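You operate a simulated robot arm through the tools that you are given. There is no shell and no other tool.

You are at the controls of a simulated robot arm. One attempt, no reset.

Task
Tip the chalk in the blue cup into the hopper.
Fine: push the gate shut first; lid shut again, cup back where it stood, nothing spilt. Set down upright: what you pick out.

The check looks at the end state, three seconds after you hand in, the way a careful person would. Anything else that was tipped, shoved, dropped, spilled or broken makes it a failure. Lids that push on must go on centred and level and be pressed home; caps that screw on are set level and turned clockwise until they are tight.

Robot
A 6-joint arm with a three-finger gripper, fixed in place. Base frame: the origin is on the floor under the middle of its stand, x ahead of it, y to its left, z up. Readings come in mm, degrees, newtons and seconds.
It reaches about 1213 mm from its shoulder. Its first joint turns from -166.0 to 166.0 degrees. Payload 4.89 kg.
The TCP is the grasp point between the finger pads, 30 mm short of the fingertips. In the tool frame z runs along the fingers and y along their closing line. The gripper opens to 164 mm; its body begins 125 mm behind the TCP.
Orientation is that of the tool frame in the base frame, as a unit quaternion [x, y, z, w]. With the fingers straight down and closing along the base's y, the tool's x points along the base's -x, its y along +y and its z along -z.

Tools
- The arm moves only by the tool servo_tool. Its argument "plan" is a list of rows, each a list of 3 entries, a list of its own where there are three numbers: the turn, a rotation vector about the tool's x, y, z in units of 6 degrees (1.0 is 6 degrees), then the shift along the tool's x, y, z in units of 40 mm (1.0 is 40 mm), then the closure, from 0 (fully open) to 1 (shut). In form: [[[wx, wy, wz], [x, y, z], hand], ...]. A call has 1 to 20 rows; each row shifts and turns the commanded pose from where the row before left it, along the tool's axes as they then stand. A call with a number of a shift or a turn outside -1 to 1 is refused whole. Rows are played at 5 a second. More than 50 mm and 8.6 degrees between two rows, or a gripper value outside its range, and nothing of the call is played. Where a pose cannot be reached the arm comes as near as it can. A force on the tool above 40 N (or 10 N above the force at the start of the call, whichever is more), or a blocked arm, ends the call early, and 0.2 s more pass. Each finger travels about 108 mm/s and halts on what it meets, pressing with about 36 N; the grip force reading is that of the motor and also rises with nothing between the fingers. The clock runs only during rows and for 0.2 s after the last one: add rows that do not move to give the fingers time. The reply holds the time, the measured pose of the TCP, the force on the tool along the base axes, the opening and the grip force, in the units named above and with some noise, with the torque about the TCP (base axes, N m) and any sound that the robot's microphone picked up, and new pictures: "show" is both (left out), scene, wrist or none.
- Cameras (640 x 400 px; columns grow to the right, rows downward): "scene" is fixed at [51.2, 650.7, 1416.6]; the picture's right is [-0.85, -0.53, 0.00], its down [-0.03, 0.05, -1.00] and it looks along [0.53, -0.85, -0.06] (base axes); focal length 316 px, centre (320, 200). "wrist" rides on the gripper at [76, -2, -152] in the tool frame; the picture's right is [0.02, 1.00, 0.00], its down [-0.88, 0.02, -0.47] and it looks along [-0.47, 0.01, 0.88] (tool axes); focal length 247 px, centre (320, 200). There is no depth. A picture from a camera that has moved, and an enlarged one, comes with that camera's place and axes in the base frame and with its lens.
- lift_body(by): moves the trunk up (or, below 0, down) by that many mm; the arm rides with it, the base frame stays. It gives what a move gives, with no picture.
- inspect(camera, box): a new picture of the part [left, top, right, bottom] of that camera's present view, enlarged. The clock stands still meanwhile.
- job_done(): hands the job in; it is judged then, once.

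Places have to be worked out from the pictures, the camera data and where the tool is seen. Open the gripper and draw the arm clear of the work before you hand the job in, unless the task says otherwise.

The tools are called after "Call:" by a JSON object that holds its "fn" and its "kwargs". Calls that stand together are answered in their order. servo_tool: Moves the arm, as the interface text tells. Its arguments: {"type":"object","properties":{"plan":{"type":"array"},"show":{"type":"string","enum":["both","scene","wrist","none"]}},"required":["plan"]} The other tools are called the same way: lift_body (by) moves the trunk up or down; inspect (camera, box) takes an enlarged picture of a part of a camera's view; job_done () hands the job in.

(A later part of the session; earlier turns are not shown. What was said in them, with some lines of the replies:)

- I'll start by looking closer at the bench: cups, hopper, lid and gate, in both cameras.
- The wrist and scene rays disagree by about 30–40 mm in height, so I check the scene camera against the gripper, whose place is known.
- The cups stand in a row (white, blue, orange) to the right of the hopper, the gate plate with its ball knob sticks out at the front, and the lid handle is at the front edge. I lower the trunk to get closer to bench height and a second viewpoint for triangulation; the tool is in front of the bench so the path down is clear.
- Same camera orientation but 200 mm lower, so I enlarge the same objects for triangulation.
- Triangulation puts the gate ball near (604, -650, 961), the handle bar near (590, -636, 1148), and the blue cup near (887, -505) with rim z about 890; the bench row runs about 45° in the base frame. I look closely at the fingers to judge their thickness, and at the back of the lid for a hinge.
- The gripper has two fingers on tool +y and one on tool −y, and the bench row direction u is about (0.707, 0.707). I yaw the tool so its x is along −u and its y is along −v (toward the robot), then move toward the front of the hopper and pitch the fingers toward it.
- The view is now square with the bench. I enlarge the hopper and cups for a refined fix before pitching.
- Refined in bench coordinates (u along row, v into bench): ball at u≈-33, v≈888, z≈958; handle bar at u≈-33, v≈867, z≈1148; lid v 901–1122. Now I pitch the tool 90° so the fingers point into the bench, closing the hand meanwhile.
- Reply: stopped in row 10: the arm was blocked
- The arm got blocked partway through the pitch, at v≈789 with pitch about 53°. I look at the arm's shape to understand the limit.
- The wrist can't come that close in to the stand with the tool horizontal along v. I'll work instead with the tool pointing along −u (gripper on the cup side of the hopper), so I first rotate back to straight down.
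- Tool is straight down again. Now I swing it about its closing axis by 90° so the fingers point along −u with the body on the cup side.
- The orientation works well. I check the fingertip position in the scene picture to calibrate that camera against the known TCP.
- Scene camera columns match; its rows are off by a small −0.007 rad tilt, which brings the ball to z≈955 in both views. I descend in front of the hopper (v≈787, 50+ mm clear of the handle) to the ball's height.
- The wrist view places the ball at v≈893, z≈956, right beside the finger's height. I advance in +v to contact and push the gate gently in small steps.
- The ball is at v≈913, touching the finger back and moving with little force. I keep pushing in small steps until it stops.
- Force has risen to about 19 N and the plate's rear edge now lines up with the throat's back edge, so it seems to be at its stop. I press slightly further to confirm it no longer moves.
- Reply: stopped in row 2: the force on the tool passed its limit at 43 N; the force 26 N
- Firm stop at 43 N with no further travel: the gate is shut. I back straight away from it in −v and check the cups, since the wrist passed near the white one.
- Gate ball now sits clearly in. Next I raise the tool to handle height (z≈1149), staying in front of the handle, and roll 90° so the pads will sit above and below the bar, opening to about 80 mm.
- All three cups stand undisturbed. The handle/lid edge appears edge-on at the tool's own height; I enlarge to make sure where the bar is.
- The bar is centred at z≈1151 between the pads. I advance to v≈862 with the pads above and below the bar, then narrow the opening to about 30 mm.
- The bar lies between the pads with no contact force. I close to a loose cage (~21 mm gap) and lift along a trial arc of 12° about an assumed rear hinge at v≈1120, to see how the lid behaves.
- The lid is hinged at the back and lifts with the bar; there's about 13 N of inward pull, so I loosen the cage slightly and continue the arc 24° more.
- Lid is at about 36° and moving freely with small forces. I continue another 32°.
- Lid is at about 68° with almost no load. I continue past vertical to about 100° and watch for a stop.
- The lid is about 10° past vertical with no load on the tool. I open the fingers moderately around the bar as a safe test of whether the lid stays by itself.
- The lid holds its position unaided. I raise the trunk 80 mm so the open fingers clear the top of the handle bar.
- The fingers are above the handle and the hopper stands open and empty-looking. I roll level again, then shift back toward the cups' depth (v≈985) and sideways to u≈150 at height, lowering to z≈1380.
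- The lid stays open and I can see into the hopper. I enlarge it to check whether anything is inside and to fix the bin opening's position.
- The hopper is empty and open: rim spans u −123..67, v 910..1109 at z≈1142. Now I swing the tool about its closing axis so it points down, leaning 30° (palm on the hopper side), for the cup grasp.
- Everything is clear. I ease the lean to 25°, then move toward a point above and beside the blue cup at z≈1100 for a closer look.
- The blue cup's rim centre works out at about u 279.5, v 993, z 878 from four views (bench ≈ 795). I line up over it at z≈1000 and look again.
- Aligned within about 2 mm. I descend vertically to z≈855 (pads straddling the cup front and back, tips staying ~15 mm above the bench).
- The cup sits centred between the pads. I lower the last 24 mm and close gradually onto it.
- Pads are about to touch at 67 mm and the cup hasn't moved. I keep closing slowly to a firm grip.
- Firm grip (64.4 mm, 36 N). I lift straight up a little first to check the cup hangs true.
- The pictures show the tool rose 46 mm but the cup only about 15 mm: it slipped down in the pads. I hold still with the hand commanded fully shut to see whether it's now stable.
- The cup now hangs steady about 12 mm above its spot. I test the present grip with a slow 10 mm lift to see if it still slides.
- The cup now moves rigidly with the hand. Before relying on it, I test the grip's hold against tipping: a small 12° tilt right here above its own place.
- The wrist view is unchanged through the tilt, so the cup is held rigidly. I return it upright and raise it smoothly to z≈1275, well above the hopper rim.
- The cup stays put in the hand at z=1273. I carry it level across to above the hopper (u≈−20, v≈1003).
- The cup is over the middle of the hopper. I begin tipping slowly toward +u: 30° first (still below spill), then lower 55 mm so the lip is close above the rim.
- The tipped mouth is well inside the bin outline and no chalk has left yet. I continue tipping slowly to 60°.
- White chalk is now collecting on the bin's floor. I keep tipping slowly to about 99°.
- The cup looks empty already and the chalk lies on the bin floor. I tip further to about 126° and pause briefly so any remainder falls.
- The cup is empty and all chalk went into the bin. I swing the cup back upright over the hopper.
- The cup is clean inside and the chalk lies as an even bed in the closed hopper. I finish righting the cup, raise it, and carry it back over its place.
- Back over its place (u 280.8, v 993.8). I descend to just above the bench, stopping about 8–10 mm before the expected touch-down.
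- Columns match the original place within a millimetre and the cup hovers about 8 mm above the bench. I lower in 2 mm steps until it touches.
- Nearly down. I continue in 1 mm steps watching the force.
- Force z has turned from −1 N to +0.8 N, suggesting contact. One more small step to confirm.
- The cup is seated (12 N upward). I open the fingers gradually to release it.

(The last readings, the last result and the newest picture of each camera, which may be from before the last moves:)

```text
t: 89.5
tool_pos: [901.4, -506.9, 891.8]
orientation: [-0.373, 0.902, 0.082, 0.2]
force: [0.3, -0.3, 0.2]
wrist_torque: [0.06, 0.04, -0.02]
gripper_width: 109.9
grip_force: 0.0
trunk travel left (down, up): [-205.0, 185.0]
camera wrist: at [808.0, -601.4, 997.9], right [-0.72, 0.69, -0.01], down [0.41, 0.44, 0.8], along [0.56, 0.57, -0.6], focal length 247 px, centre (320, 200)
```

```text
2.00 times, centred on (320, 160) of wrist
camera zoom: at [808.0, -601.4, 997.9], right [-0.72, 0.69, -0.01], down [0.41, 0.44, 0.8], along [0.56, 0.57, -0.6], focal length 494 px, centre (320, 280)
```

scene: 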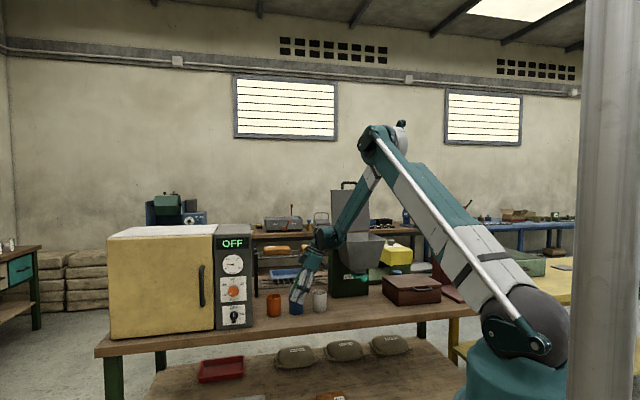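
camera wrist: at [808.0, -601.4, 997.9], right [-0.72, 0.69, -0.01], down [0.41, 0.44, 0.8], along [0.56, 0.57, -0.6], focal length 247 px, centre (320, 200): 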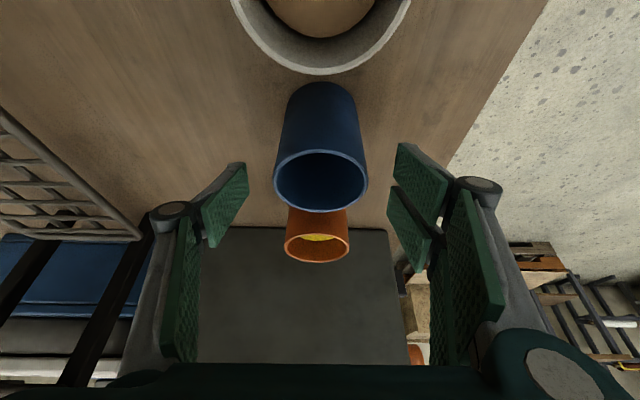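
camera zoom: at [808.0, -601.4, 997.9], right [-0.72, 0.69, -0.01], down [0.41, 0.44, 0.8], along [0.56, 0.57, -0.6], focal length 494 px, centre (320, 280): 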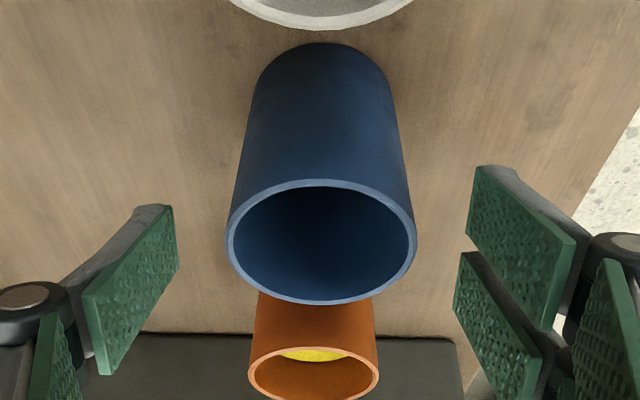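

Cup is upright on its original spot, fingers clear. I rise straight up and away from the cups.

Call:
{"fn": "servo_tool", "kwargs": {"plan": [[[0, 0, 0], [-0.1, 0, -0.2], 0.33], [[0, 0, 0], [-0.25, 0, -0.54], 0.33], [[0, 0, 0], [-0.359, 0, -0.77], 0.33], [[0, 0, 0], [-0.359, 0, -0.77], 0.33], [[0, 0, 0], [-0.359, 0, -0.77], 0.33], [[0, 0, 0], [-0.359, 0, -0.77], 0.33], [[0, 0, 0], [-0.359, 0, -0.77], 0.33], [[0, 0, 0], [-0.359, 0, -0.77], 0.33], [[0, 0, 0], [-0.359, 0, -0.77], 0.33], [[0, 0, 0], [-0.359, 0, -0.77], 0.33], [[0, 0, 0], [-0.359, 0, -0.77], 0.33], [[0, 0, 0], [-0.359, 0, -0.77], 0.33], [[0, 0, 0], [-0.359, 0, -0.77], 0.33], [[0, 0, 0], [0.424, 0.045, -0.64], 0.33], [[0, 0, 0], [0.424, 0.045, -0.64], 0.33], [[0, 0, 0], [0.424, 0.045, -0.64], 0.33], [[0, 0, 0], [0.424, 0.045, -0.64], 0.33], [[0, 0, 0], [0.424, 0.045, -0.64], 0.33], [[0, 0, 0], [0, 0, 0], 0.33]], "show": "both"}}

Call:
{"fn": "inspect", "kwargs": {"camera": "scene", "box": [250, 220, 410, 320]}}

```text
t: 93.5
tool_pos: [801.1, -592.8, 1380.0]
orientation: [-0.374, 0.902, 0.083, 0.2]
force: [-1.1, -0.4, 0.9]
wrist_torque: [0.01, -0.06, 0.0]
gripper_width: 110.0
grip_force: 0.0
trunk travel left (down, up): [-205.0, 185.0]
camera wrist: at [707.8, -687.2, 1485.8], right [-0.72, 0.69, -0.01], down [0.41, 0.44, 0.8], along [0.56, 0.57, -0.6], focal length 247 px, centre (320, 200)
```

scene: 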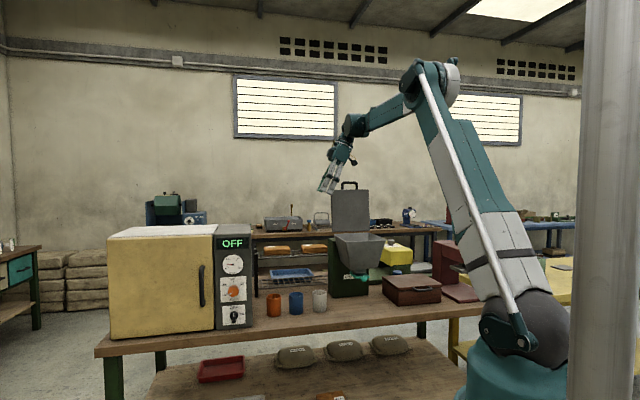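
wrist: 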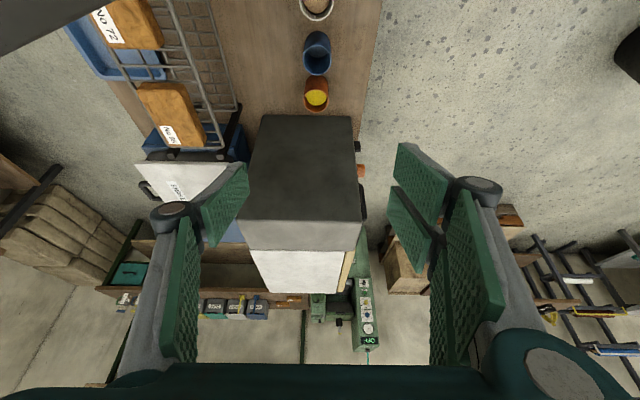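

```text
4.00 times, centred on (330, 270) of scene
camera zoom: at [51.2, 650.7, 1416.6], right [-0.85, -0.53, 0.0], down [-0.03, 0.05, -1.0], along [0.53, -0.85, -0.06], focal length 1262 px, centre (280, -80)
```

zoom: 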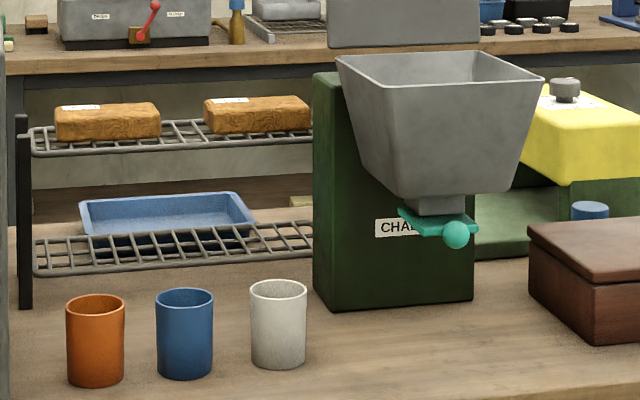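

All three cups match the opening picture. Now I swing the tool back to pointing along −u for closing the lid.

Call:
{"fn": "servo_tool", "kwargs": {"plan": [[[0, 1, 0], [0, 0, 0], 0.5], [[0, 1, 0], [0, 0, 0], 0.5], [[0, 1, 0], [0, 0, 0], 0.5], [[0, 1, 0], [0, 0, 0], 0.5], [[0, 1, 0], [0, 0, 0], 0.5], [[0, 1, 0], [0, 0, 0], 0.5], [[0, 1, 0], [0, 0, 0], 0.5], [[0, 1, 0], [0, 0, 0], 0.5], [[0, 1, 0], [0, 0, 0], 0.5], [[0, 1, 0], [0, 0, 0], 0.5], [[0, 1, 0], [0, 0, 0], 0.5], [[0, 1, 0], [0, 0, 0], 0.5], [[0, 1, 0], [0, 0, 0], 0.5], [[0, 1, 0], [0, 0, 0], 0.5], [[0, 1, 0], [0, 0, 0], 0.5], [[0, 1, 0], [0, 0, 0], 0.5], [[0, 1, 0], [0, 0, 0], 0.5], [[0, 1, 0], [0, 0, 0], 0.5], [[0, 1, 0], [0, 0, 0], 0.5], [[0, 0.17, 0], [0, 0, 0], 0.5]], "show": "wrist"}}

Call:
{"fn": "inspect", "kwargs": {"camera": "wrist", "box": [100, 60, 400, 380]}}

```text
t: 97.7
tool_pos: [802.8, -592.5, 1378.8]
orientation: [0.269, -0.653, 0.271, 0.654]
force: [0.4, 0.6, -0.1]
wrist_torque: [-0.02, 0.04, -0.02]
gripper_width: 82.2
grip_force: 0.1
trunk travel left (down, up): [-205.0, 185.0]
camera wrist: at [911.6, -484.5, 1454.1], right [-0.71, 0.71, 0.02], down [0.32, 0.35, -0.88], along [-0.63, -0.62, -0.47], focal length 247 px, centre (320, 200)
```

wrist: 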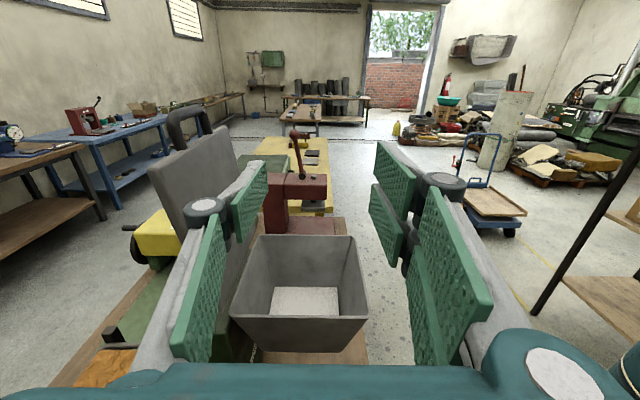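

```text
1.25 times, centred on (250, 220) of wrist
camera zoom: at [911.6, -484.5, 1454.1], right [-0.71, 0.71, 0.02], down [0.32, 0.35, -0.88], along [-0.63, -0.62, -0.47], focal length 309 px, centre (408, 175)
```

zoom: 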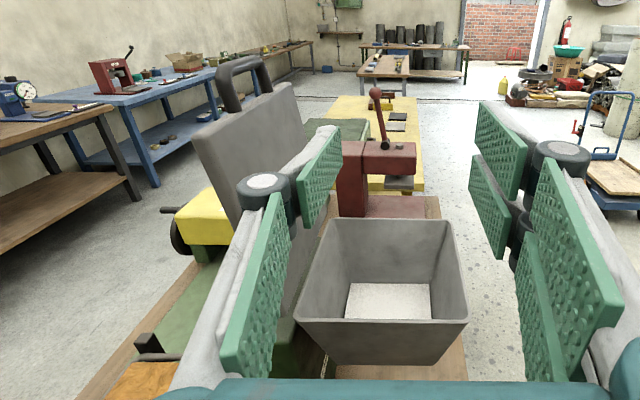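

Lid still stands open with its handle up; chalk lies in the hopper. I rise and move over the handle (z≈1486) as on the way out, rolled 10° to match the lid.

Call:
{"fn": "servo_tool", "kwargs": {"plan": [[[0, 0, 0], [0.9, 0, 0], 0.55], [[0, 0, 0], [0.9, 0, 0], 0.55], [[0, 0, 0], [0.88, 0, 0], 0.55], [[0, 0, 0], [0, -0.5525, 0.5425], 0.55], [[0, 0, 0], [0, -0.5525, 0.5425], 0.55], [[0, 0, 0], [0, -0.5525, 0.5425], 0.55], [[0, 0, 0], [0, -0.5525, 0.5425], 0.55], [[0, 0, 0], [0, -0.5525, 0.5425], 0.55], [[0, 0, 0], [0, -0.5525, 0.5425], 0.55], [[0, 0, 0], [0, -0.5525, 0.5425], 0.55], [[0, 0, 0], [0, -0.5525, 0.5425], 0.55], [[0, 0, -0.833], [0, 0, 0], 0.55], [[0, 0, -0.833], [0, 0, 0], 0.55], [[0, 0, 0], [0, 0, 0], 0.55]], "show": "both"}}

Call:
{"fn": "inspect", "kwargs": {"camera": "wrist", "box": [160, 130, 480, 400]}}

```text
t: 100.7
tool_pos: [803.9, -840.5, 1486.1]
orientation: [0.325, -0.628, 0.213, 0.675]
force: [0.0, 1.0, 0.4]
wrist_torque: [0.03, -0.04, 0.03]
gripper_width: 73.7
grip_force: 0.1
trunk travel left (down, up): [-205.0, 185.0]
camera wrist: at [921.9, -742.6, 1561.1], right [-0.69, 0.69, 0.19], down [0.21, 0.45, -0.86], along [-0.69, -0.56, -0.46], focal length 247 px, centre (320, 200)
```

scene: 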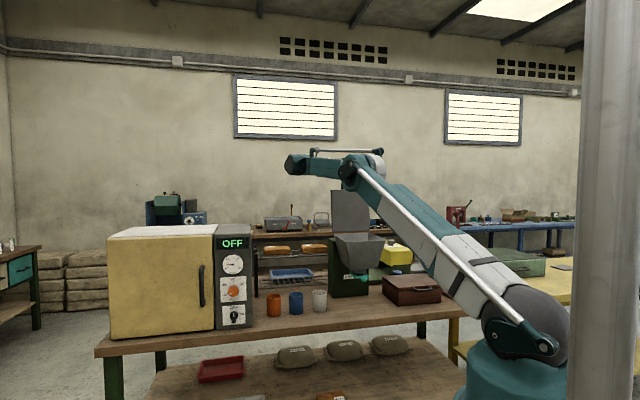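
wrist: 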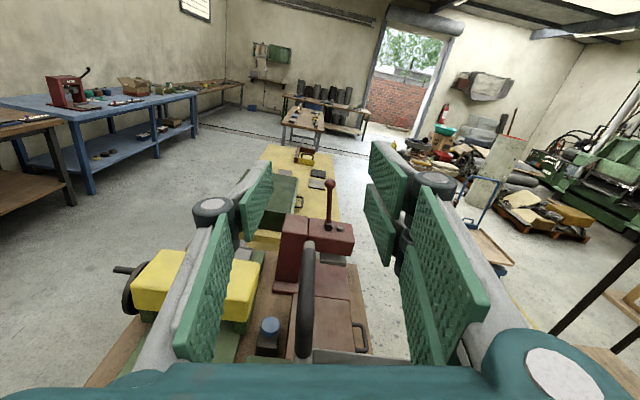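

```text
1.48 times, centred on (320, 265) of wrist
camera zoom: at [921.9, -742.6, 1561.1], right [-0.69, 0.69, 0.19], down [0.21, 0.45, -0.86], along [-0.69, -0.56, -0.46], focal length 366 px, centre (320, 104)
```

zoom: 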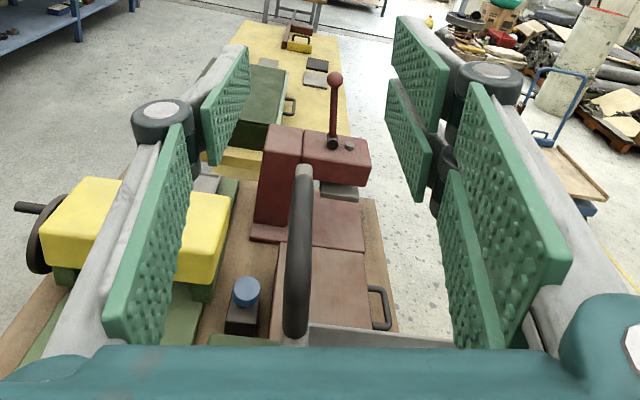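

The view matches the one on leaving the handle exactly. Lowering the trunk 80 mm brings the open fingers back around the bar.

Call:
{"fn": "lift_body", "kwargs": {"by": -80}}

Call:
{"fn": "inspect", "kwargs": {"camera": "wrist", "box": [220, 130, 440, 370]}}

```text
t: 101.9
tool_pos: [802.5, -840.3, 1407.5]
orientation: [0.327, -0.627, 0.214, 0.674]
force: [0.5, 0.3, 0.2]
wrist_torque: [0.0, -0.03, 0.03]
gripper_width: 73.8
grip_force: 0.1
trunk travel left (down, up): [-125.0, 265.0]
```

```text
1.67 times, centred on (330, 250) of wrist
camera zoom: at [921.9, -742.6, 1481.2], right [-0.69, 0.69, 0.19], down [0.21, 0.45, -0.86], along [-0.69, -0.56, -0.46], focal length 412 px, centre (303, 117)
```

zoom: 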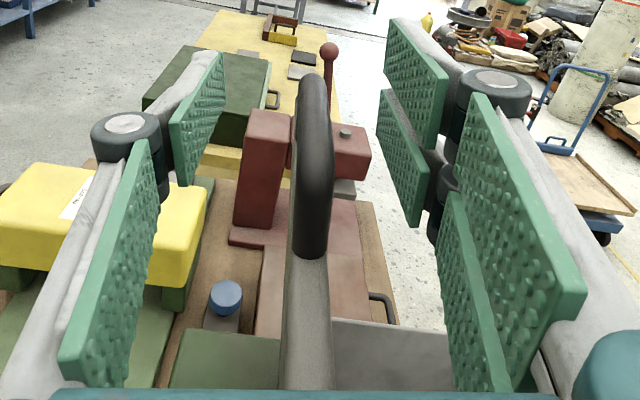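

Fingers are around the bar again. I close to the loose cage and start the reverse arc, 32° toward closing.

Call:
{"fn": "servo_tool", "kwargs": {"plan": [[[0, 0, 0], [0, 0, 0], 0.7], [[0, 0, 0], [0, 0, 0], 0.84], [[0, 0, 0], [0, 0, 0], 0.84], [[0, 0, 0.667], [-0.016, 0.45, 0], 0.84], [[0, 0, 0.667], [-0.016, 0.45, 0], 0.84], [[0, 0, 0.667], [-0.016, 0.45, 0], 0.84], [[0, 0, 0.667], [-0.016, 0.45, 0], 0.84], [[0, 0, 0.667], [-0.016, 0.45, 0], 0.84], [[0, 0, 0.667], [-0.016, 0.45, 0], 0.84], [[0, 0, 0.667], [-0.016, 0.45, 0], 0.84], [[0, 0, 0.667], [-0.016, 0.45, 0], 0.84], [[0, 0, 0], [0, 0, 0], 0.84]], "show": "both"}}

Call:
{"fn": "inspect", "kwargs": {"camera": "scene", "box": [310, 160, 400, 270]}}

Call:
{"fn": "inspect", "kwargs": {"camera": "wrist", "box": [220, 130, 440, 370]}}

```text
t: 104.5
tool_pos: [704.3, -740.6, 1391.8]
orientation: [-0.14, 0.693, -0.392, -0.589]
force: [0.1, -0.5, 0.8]
wrist_torque: [0.03, -0.01, 0.05]
gripper_width: 26.2
grip_force: 0.0
trunk travel left (down, up): [-125.0, 265.0]
camera wrist: at [791.9, -612.5, 1462.9], right [-0.66, 0.66, -0.36], down [0.56, 0.11, -0.82], along [-0.5, -0.74, -0.44], focal length 247 px, centre (320, 200)
```

scene: 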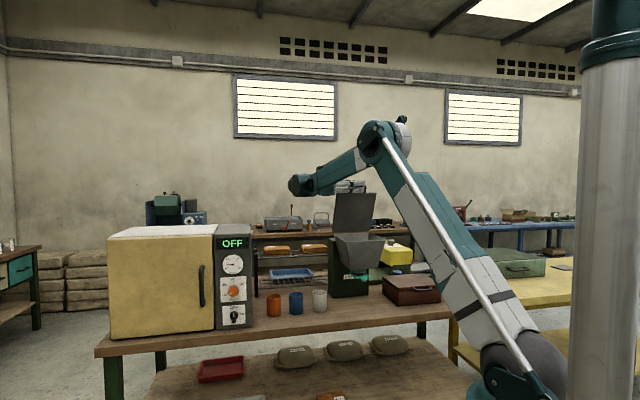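
wrist: 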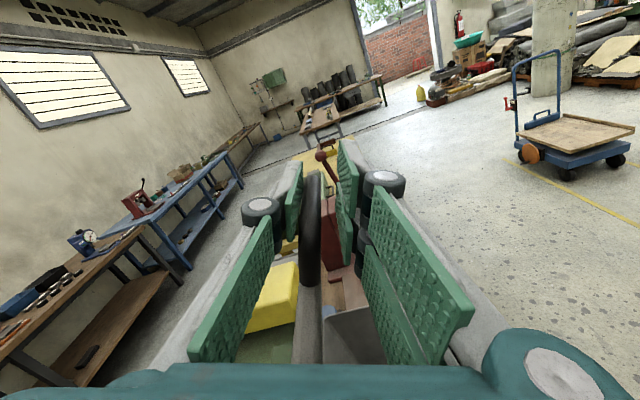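

```text
3.64 times, centred on (355, 215) of scene
camera zoom: at [51.2, 650.7, 1416.6], right [-0.85, -0.53, 0.0], down [-0.03, 0.05, -1.0], along [0.53, -0.85, -0.06], focal length 1147 px, centre (193, 146)
```

zoom: 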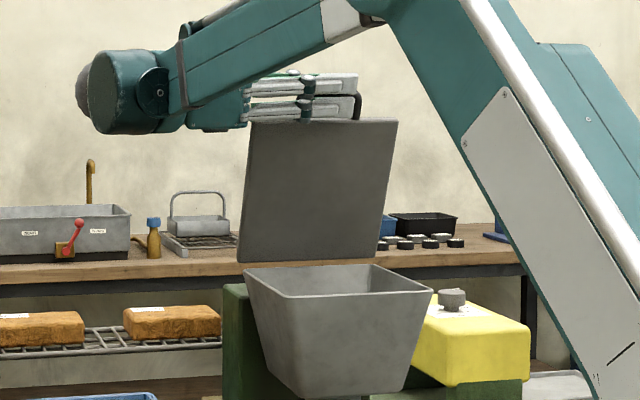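

```text
1.67 times, centred on (330, 250) of wrist
camera zoom: at [791.9, -612.5, 1462.9], right [-0.66, 0.66, -0.36], down [0.56, 0.11, -0.82], along [-0.5, -0.74, -0.44], focal length 412 px, centre (303, 117)
```

zoom: 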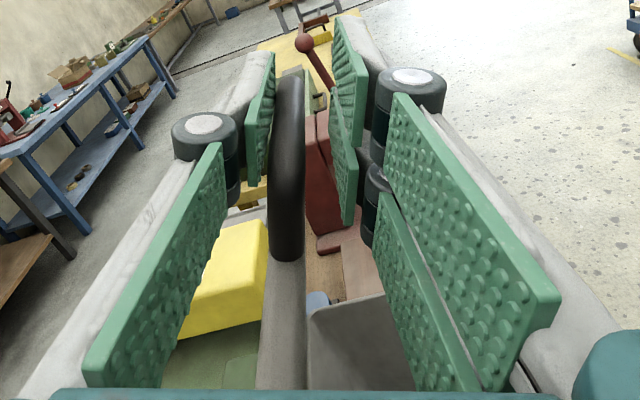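

The lid follows, pulled by the rear finger. I continue 32° more.

Call:
{"fn": "servo_tool", "kwargs": {"plan": [[[0, 0, 0.667], [-0.016, 0.45, 0], 0.84], [[0, 0, 0.667], [-0.016, 0.45, 0], 0.84], [[0, 0, 0.667], [-0.016, 0.45, 0], 0.84], [[0, 0, 0.667], [-0.016, 0.45, 0], 0.84], [[0, 0, 0.667], [-0.016, 0.45, 0], 0.84], [[0, 0, 0.667], [-0.016, 0.45, 0], 0.84], [[0, 0, 0.667], [-0.016, 0.45, 0], 0.84], [[0, 0, 0.667], [-0.016, 0.45, 0], 0.84], [[0, 0, 0], [0, 0, 0], 0.84]], "show": "both"}}

Call:
{"fn": "inspect", "kwargs": {"camera": "scene", "box": [310, 180, 400, 270]}}

Call:
{"fn": "inspect", "kwargs": {"camera": "wrist", "box": [220, 130, 440, 370]}}

```text
t: 106.5
tool_pos: [623.9, -662.2, 1303.7]
orientation: [0.056, 0.705, -0.538, -0.459]
force: [0.7, 0.1, 0.2]
wrist_torque: [0.03, 0.0, 0.02]
gripper_width: 26.4
grip_force: 0.0
trunk travel left (down, up): [-125.0, 265.0]
camera wrist: at [688.8, -510.0, 1348.6], right [-0.43, 0.43, -0.8], down [0.83, -0.16, -0.53], along [-0.36, -0.89, -0.28], focal length 247 px, centre (320, 200)
```

scene: 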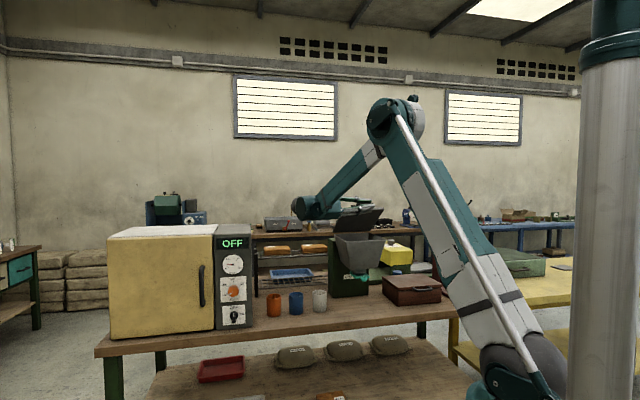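
wrist: 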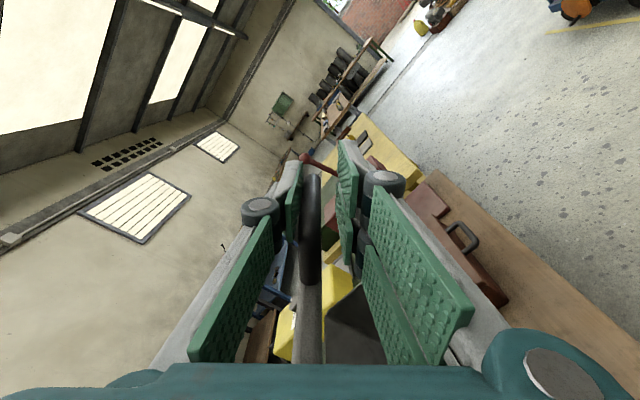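

```text
4.44 times, centred on (355, 225) of scene
camera zoom: at [51.2, 650.7, 1416.6], right [-0.85, -0.53, 0.0], down [-0.03, 0.05, -1.0], along [0.53, -0.85, -0.06], focal length 1402 px, centre (164, 89)
```

zoom: 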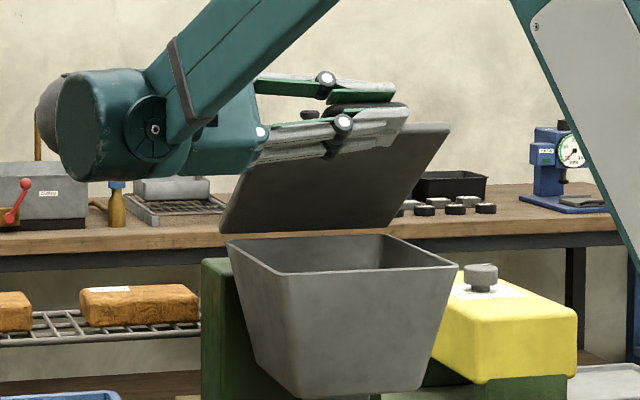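

```text
1.67 times, centred on (330, 250) of wrist
camera zoom: at [688.8, -510.0, 1348.6], right [-0.43, 0.43, -0.8], down [0.83, -0.16, -0.53], along [-0.36, -0.89, -0.28], focal length 412 px, centre (303, 117)
```

zoom: 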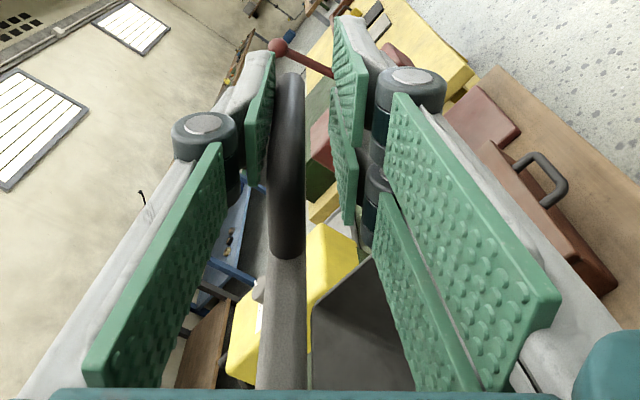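

Lid at about 38°, held by hinge friction. I continue down to about 8°.

Call:
{"fn": "servo_tool", "kwargs": {"plan": [[[0, 0, 0.667], [-0.016, 0.45, 0], 0.84], [[0, 0, 0.667], [-0.016, 0.45, 0], 0.84], [[0, 0, 0.667], [-0.016, 0.45, 0], 0.84], [[0, 0, 0.667], [-0.016, 0.45, 0], 0.84], [[0, 0, 0.667], [-0.016, 0.45, 0], 0.84], [[0, 0, 0.667], [-0.016, 0.45, 0], 0.84], [[0, 0, 0.667], [-0.016, 0.45, 0], 0.84], [[0, 0, 0], [0, 0, 0], 0.84]], "show": "both"}}

Call:
{"fn": "inspect", "kwargs": {"camera": "scene", "box": [310, 190, 400, 270]}}

Call:
{"fn": "inspect", "kwargs": {"camera": "wrist", "box": [220, 130, 440, 370]}}

```text
t: 108.3
tool_pos: [591.5, -627.8, 1188.1]
orientation: [0.225, 0.67, -0.634, -0.314]
force: [0.5, 0.2, 1.2]
wrist_torque: [-0.02, -0.02, 0.01]
gripper_width: 26.3
grip_force: 0.1
trunk travel left (down, up): [-125.0, 265.0]
camera wrist: at [645.7, -466.0, 1199.2], right [-0.11, 0.11, -0.99], down [0.95, -0.28, -0.14], along [-0.29, -0.95, -0.07], focal length 247 px, centre (320, 200)
```

scene: 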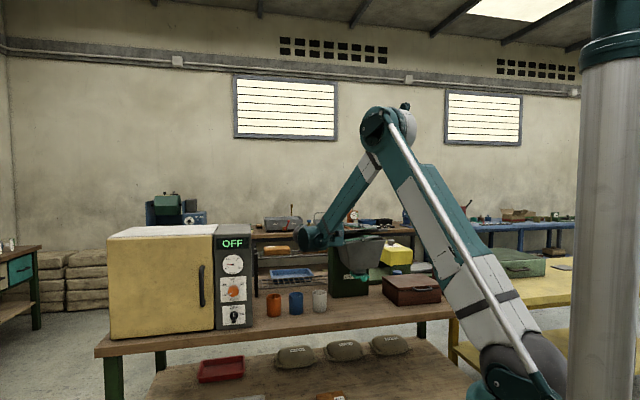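
wrist: 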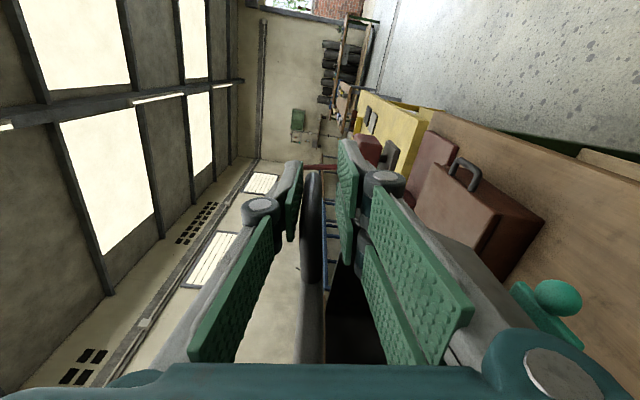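

```text
5.00 times, centred on (355, 230) of scene
camera zoom: at [51.2, 650.7, 1416.6], right [-0.85, -0.53, 0.0], down [-0.03, 0.05, -1.0], along [0.53, -0.85, -0.06], focal length 1578 px, centre (145, 50)
```

zoom: 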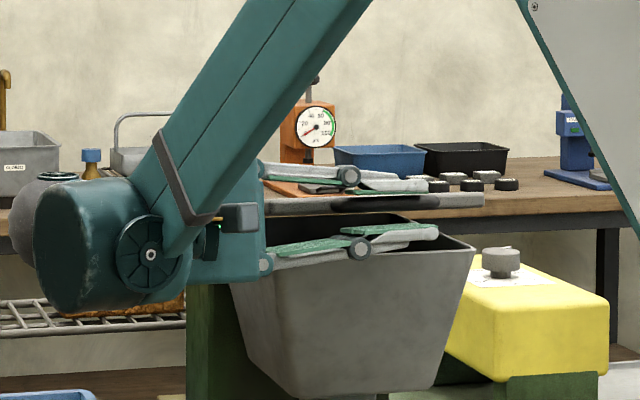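

```text
1.67 times, centred on (330, 250) of wrist
camera zoom: at [645.7, -466.0, 1199.2], right [-0.11, 0.11, -0.99], down [0.95, -0.28, -0.14], along [-0.29, -0.95, -0.07], focal length 412 px, centre (303, 117)
```

zoom: 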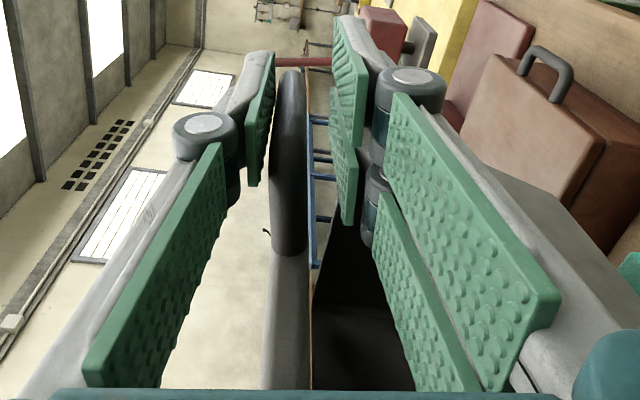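

Lid about 10° open. I bring it down the last 8° and then press lightly in 2 mm steps to seat it.

Call:
{"fn": "servo_tool", "kwargs": {"plan": [[[0, 0, 0.333], [-0.004, 0.225, 0], 0.84], [[0, 0, 0.333], [-0.004, 0.225, 0], 0.84], [[0, 0, 0.333], [-0.004, 0.225, 0], 0.84], [[0, 0, 0.333], [-0.004, 0.225, 0], 0.84], [[0, 0, 0], [0, 0.05, 0], 0.84], [[0, 0, 0], [0, 0.05, 0], 0.84], [[0, 0, 0], [0, 0, 0], 0.84]], "show": "both"}}

Call:
{"fn": "inspect", "kwargs": {"camera": "scene", "box": [310, 200, 400, 270]}}

Call:
{"fn": "inspect", "kwargs": {"camera": "wrist", "box": [220, 130, 440, 370]}}

```text
t: 109.9
tool_pos: [588.9, -625.5, 1146.4]
orientation: [-0.272, -0.653, 0.654, 0.27]
force: [0.9, -1.2, -0.9]
wrist_torque: [0.01, 0.02, 0.01]
gripper_width: 26.3
grip_force: 0.1
trunk travel left (down, up): [-125.0, 265.0]
camera wrist: at [643.1, -464.2, 1148.7], right [-0.01, 0.01, -1.0], down [0.96, -0.29, -0.02], along [-0.29, -0.96, -0.01], focal length 247 px, centre (320, 200)
```

scene: 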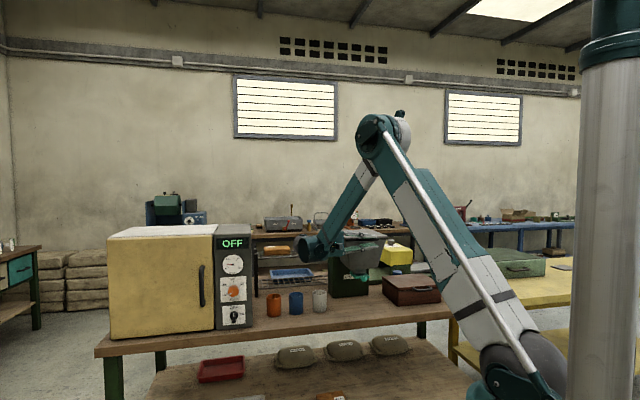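
wrist: 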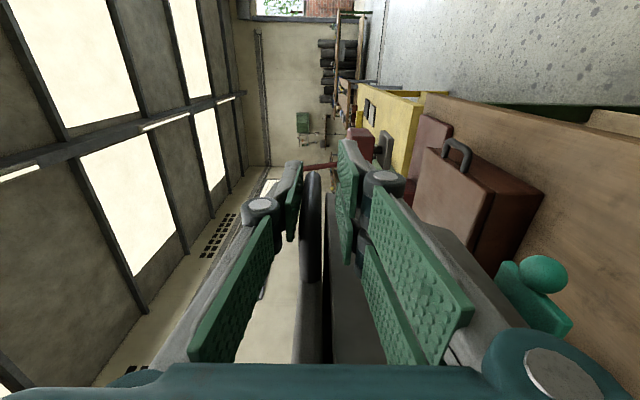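

```text
5.71 times, centred on (355, 235) of scene
camera zoom: at [51.2, 650.7, 1416.6], right [-0.85, -0.53, 0.0], down [-0.03, 0.05, -1.0], along [0.53, -0.85, -0.06], focal length 1803 px, centre (120, 0)
```

zoom: 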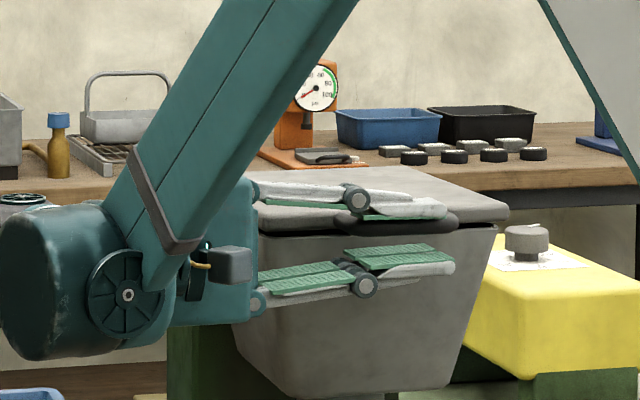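

```text
1.67 times, centred on (330, 250) of wrist
camera zoom: at [643.1, -464.2, 1148.7], right [-0.01, 0.01, -1.0], down [0.96, -0.29, -0.02], along [-0.29, -0.96, -0.01], focal length 412 px, centre (303, 117)
```

zoom: 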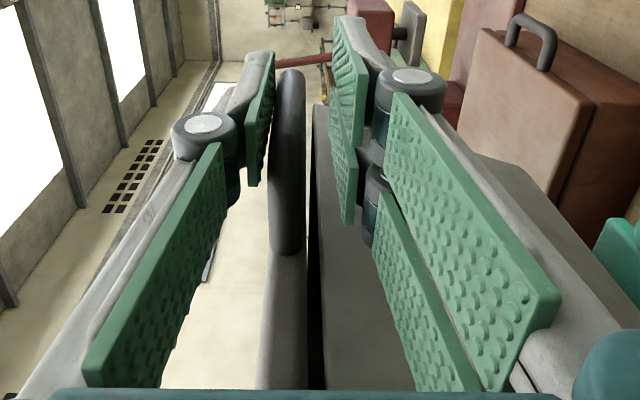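

Nearly closed, with no force yet. I press further in small steps until resistance shows.

Call:
{"fn": "servo_tool", "kwargs": {"plan": [[[0, 0, 0], [0, 0.05, 0], 0.84], [[0, 0, 0], [0, 0.05, 0], 0.84], [[0, 0, 0], [0, 0, 0], 0.84]], "show": "none"}}

Call:
{"fn": "inspect", "kwargs": {"camera": "scene", "box": [325, 222, 395, 262]}}

```text
t: 110.7
tool_pos: [589.7, -625.8, 1142.8]
orientation: [-0.271, -0.653, 0.654, 0.27]
force: [0.3, 0.3, 1.9]
wrist_torque: [-0.04, 0.07, 0.01]
gripper_width: 27.1
grip_force: 1.2
trunk travel left (down, up): [-125.0, 265.0]
```

```text
9.14 times, centred on (360, 242) of scene
camera zoom: at [51.2, 650.7, 1416.6], right [-0.85, -0.53, 0.0], down [-0.03, 0.05, -1.0], along [0.53, -0.85, -0.06], focal length 2885 px, centre (-46, -184)
```

zoom: 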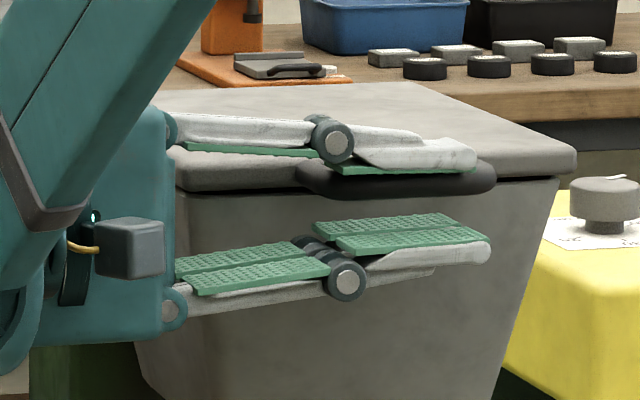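

The lid and handle now coincide with the opening picture, and a slight resistance has begun. One more small press to be sure it's seated.

Call:
{"fn": "servo_tool", "kwargs": {"plan": [[[0, 0, 0], [0, 0.05, 0], 0.84], [[0, 0, 0], [0, 0.05, 0], 0.84], [[0, 0, 0], [0, 0, 0], 0.84]], "show": "none"}}

Call:
{"fn": "inspect", "kwargs": {"camera": "scene", "box": [325, 222, 395, 262]}}

```text
t: 111.5
tool_pos: [589.0, -625.7, 1139.7]
orientation: [-0.27, -0.652, 0.654, 0.27]
force: [4.1, 2.0, 16.1]
wrist_torque: [-0.42, 0.35, 0.09]
gripper_width: 32.6
grip_force: 8.0
trunk travel left (down, up): [-125.0, 265.0]
```

```text
9.14 times, centred on (360, 242) of scene
camera zoom: at [51.2, 650.7, 1416.6], right [-0.85, -0.53, 0.0], down [-0.03, 0.05, -1.0], along [0.53, -0.85, -0.06], focal length 2885 px, centre (-46, -184)
```

zoom: 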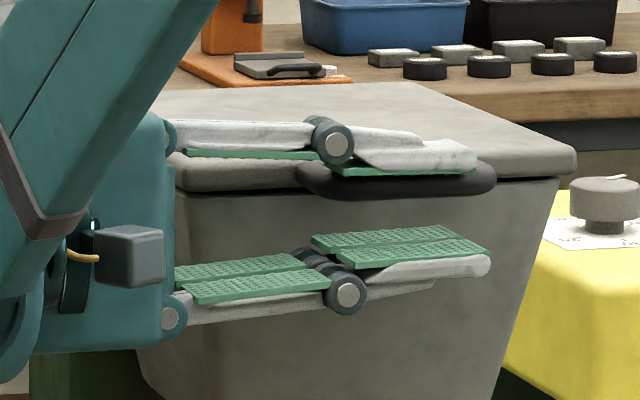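

The lid presses home at 16 N and doesn't move. I ease off, open the fingers around the bar, and back away from the handle.

Call:
{"fn": "servo_tool", "kwargs": {"plan": [[[0, 0, 0], [0, -0.1, 0], 0.8], [[0, 0, 0], [0, -0.1, 0], 0.7], [[0, 0, 0], [0, 0, 0], 0.6], [[0, 0, 0], [0, 0, 0], 0.5], [[0, 0, 0], [0, 0, 0], 0.5], [[0, 0, 0], [0.4, 0, 0], 0.5], [[0, 0, 0], [0.8, 0, 0], 0.5], [[0, 0, 0], [0.9, 0, 0], 0.5], [[0, 0, 0], [0.4, 0, 0], 0.5], [[0, 0, 0], [0, 0, 0], 0.5]], "show": "both"}}

Call:
{"fn": "inspect", "kwargs": {"camera": "scene", "box": [325, 222, 395, 262]}}

```text
t: 113.7
tool_pos: [517.0, -555.0, 1149.6]
orientation: [-0.271, -0.653, 0.654, 0.27]
force: [0.7, 0.9, 0.4]
wrist_torque: [0.03, -0.02, 0.01]
gripper_width: 81.9
grip_force: 0.1
trunk travel left (down, up): [-125.0, 265.0]
camera wrist: at [572.2, -393.0, 1150.7], right [-0.01, 0.01, -1.0], down [0.96, -0.29, -0.02], along [-0.29, -0.96, -0.01], focal length 247 px, centre (320, 200)
```

scene: 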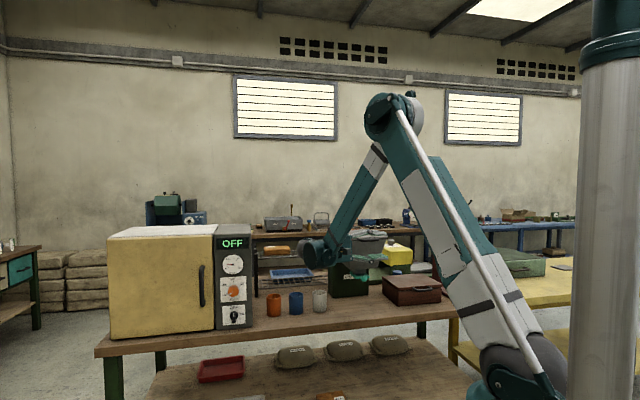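
wrist: 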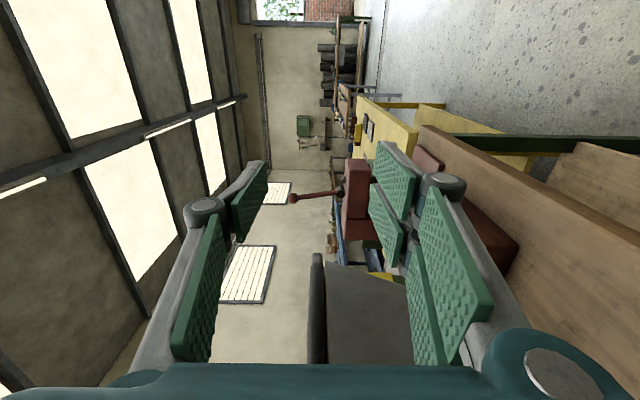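

```text
9.14 times, centred on (360, 242) of scene
camera zoom: at [51.2, 650.7, 1416.6], right [-0.85, -0.53, 0.0], down [-0.03, 0.05, -1.0], along [0.53, -0.85, -0.06], focal length 2885 px, centre (-46, -184)
```

zoom: 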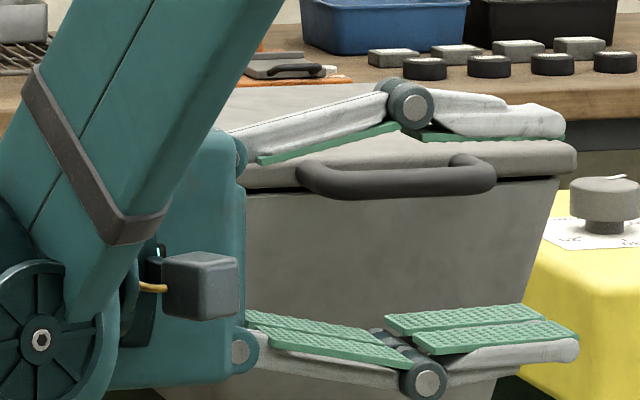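

The lid stays shut. I raise the arm well clear of the hopper and open the hand fully, then check everything.

Call:
{"fn": "servo_tool", "kwargs": {"plan": [[[0, 0, 0], [0.3, -0.5, 0], 0.3], [[0, 0, 0], [0.3, -0.9, 0], 0], [[0, 0, 0], [0, -0.95, 0], 0], [[0, 0, 0], [0, -0.95, 0], 0], [[0, 0, 0], [0, -0.95, 0], 0], [[0, 0, 0], [0, -0.95, 0], 0], [[0, 0, 0], [0, -0.95, 0], 0], [[0, 0, 0], [0, -0.95, 0], 0], [[0, 0, 0], [0, -0.5, 0], 0], [[0, 0, 0], [0, 0, 0], 0]], "show": "both"}}

Call:
{"fn": "inspect", "kwargs": {"camera": "scene", "box": [250, 220, 410, 320]}}

Call:
{"fn": "inspect", "kwargs": {"camera": "scene", "box": [90, 210, 480, 400]}}

```text
t: 115.9
tool_pos: [502.1, -537.5, 1452.5]
orientation: [-0.27, -0.653, 0.654, 0.27]
force: [-0.3, -0.2, -0.1]
wrist_torque: [0.04, -0.01, 0.05]
gripper_width: 163.9
grip_force: 0.0
trunk travel left (down, up): [-125.0, 265.0]
camera wrist: at [555.5, -375.7, 1453.4], right [-0.01, 0.01, -1.0], down [0.96, -0.29, -0.02], along [-0.29, -0.96, -0.01], focal length 247 px, centre (320, 200)
```

scene: 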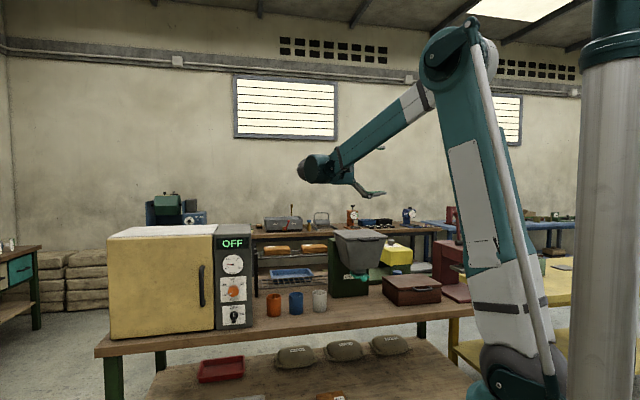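
wrist: 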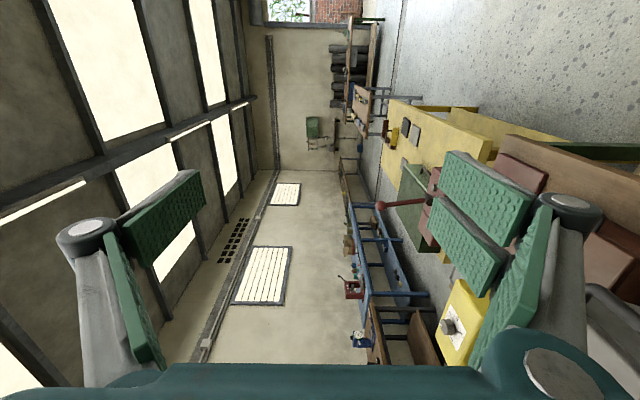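

```text
4.00 times, centred on (330, 270) of scene
camera zoom: at [51.2, 650.7, 1416.6], right [-0.85, -0.53, 0.0], down [-0.03, 0.05, -1.0], along [0.53, -0.85, -0.06], focal length 1262 px, centre (280, -80)
```

zoom: 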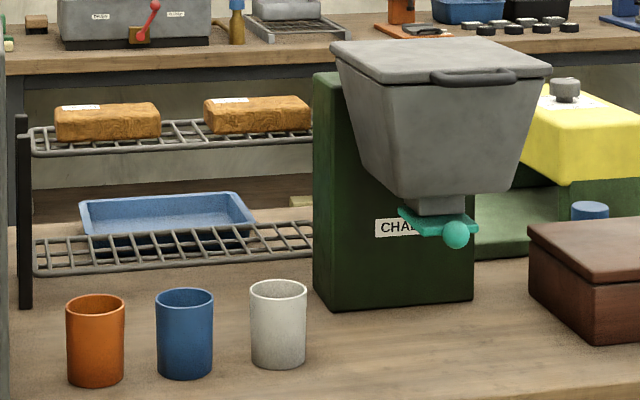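

```text
1.64 times, centred on (285, 305) of scene
camera zoom: at [51.2, 650.7, 1416.6], right [-0.85, -0.53, 0.0], down [-0.03, 0.05, -1.0], along [0.53, -0.85, -0.06], focal length 518 px, centre (377, 28)
```

zoom: 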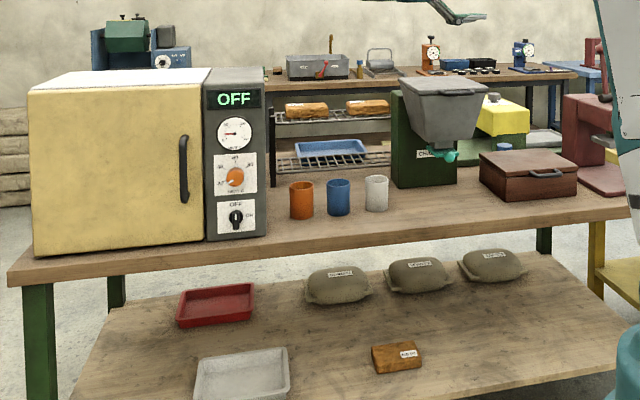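

Everything matches the opening picture except the gate, now pushed in. One last close look at the gate, lid and the bench below for spilt chalk before handing in.

Call:
{"fn": "inspect", "kwargs": {"camera": "scene", "box": [325, 225, 395, 300]}}

Call:
{"fn": "inspect", "kwargs": {"camera": "scene", "box": [260, 280, 340, 325]}}

```text
5.33 times, centred on (360, 262) of scene
camera zoom: at [51.2, 650.7, 1416.6], right [-0.85, -0.53, 0.0], down [-0.03, 0.05, -1.0], along [0.53, -0.85, -0.06], focal length 1683 px, centre (107, -133)
```

zoom: 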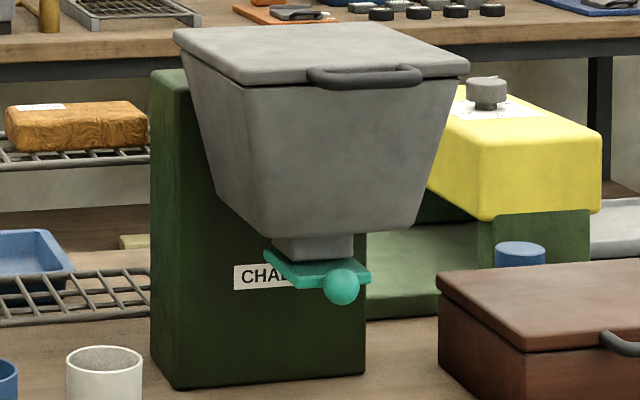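

```text
8.00 times, centred on (300, 302) of scene
camera zoom: at [51.2, 650.7, 1416.6], right [-0.85, -0.53, 0.0], down [-0.03, 0.05, -1.0], along [0.53, -0.85, -0.06], focal length 2524 px, centre (480, -620)
```

zoom: 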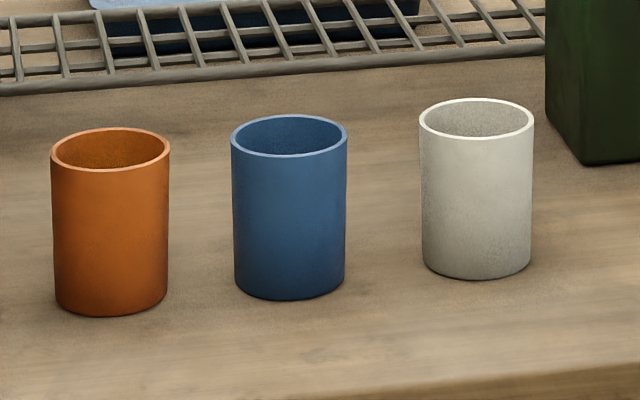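

The gate is in to its stop, the lid is shut flat, and the blue cup stands upright and empty on its spot. I see no spilt chalk, and the hand is open and clear of the bench, so I hand the job in.

Call:
{"fn": "job_done", "kwargs": {}}

```text
The job is handed in.
```

The chalk from the blue cup is in the hopper, and I've handed the job in. I don't have the check's result.

- **Gate:** I pushed it in first, until it hit a firm stop and would not move further.
- **Chalk:** the cup was tipped to about 126° over the open hopper. The wrist view showed it empty, and the chalk lay in an even bed in the bin. I could see no spilt chalk on the bench or around the hopper.
- **Cup:** the blue cup stands upright on its original spot, matching the opening picture to within about a millimetre. It slid about 30 mm down in the fingers when I first lifted it, but it stayed upright and held firmly after that.
- **Lid:** it is shut, and I pressed it down with about 16 N to seat it.
- **Everything else:** the other cups and the bench items look as they did at the start. The gripper is open and clear of the work.
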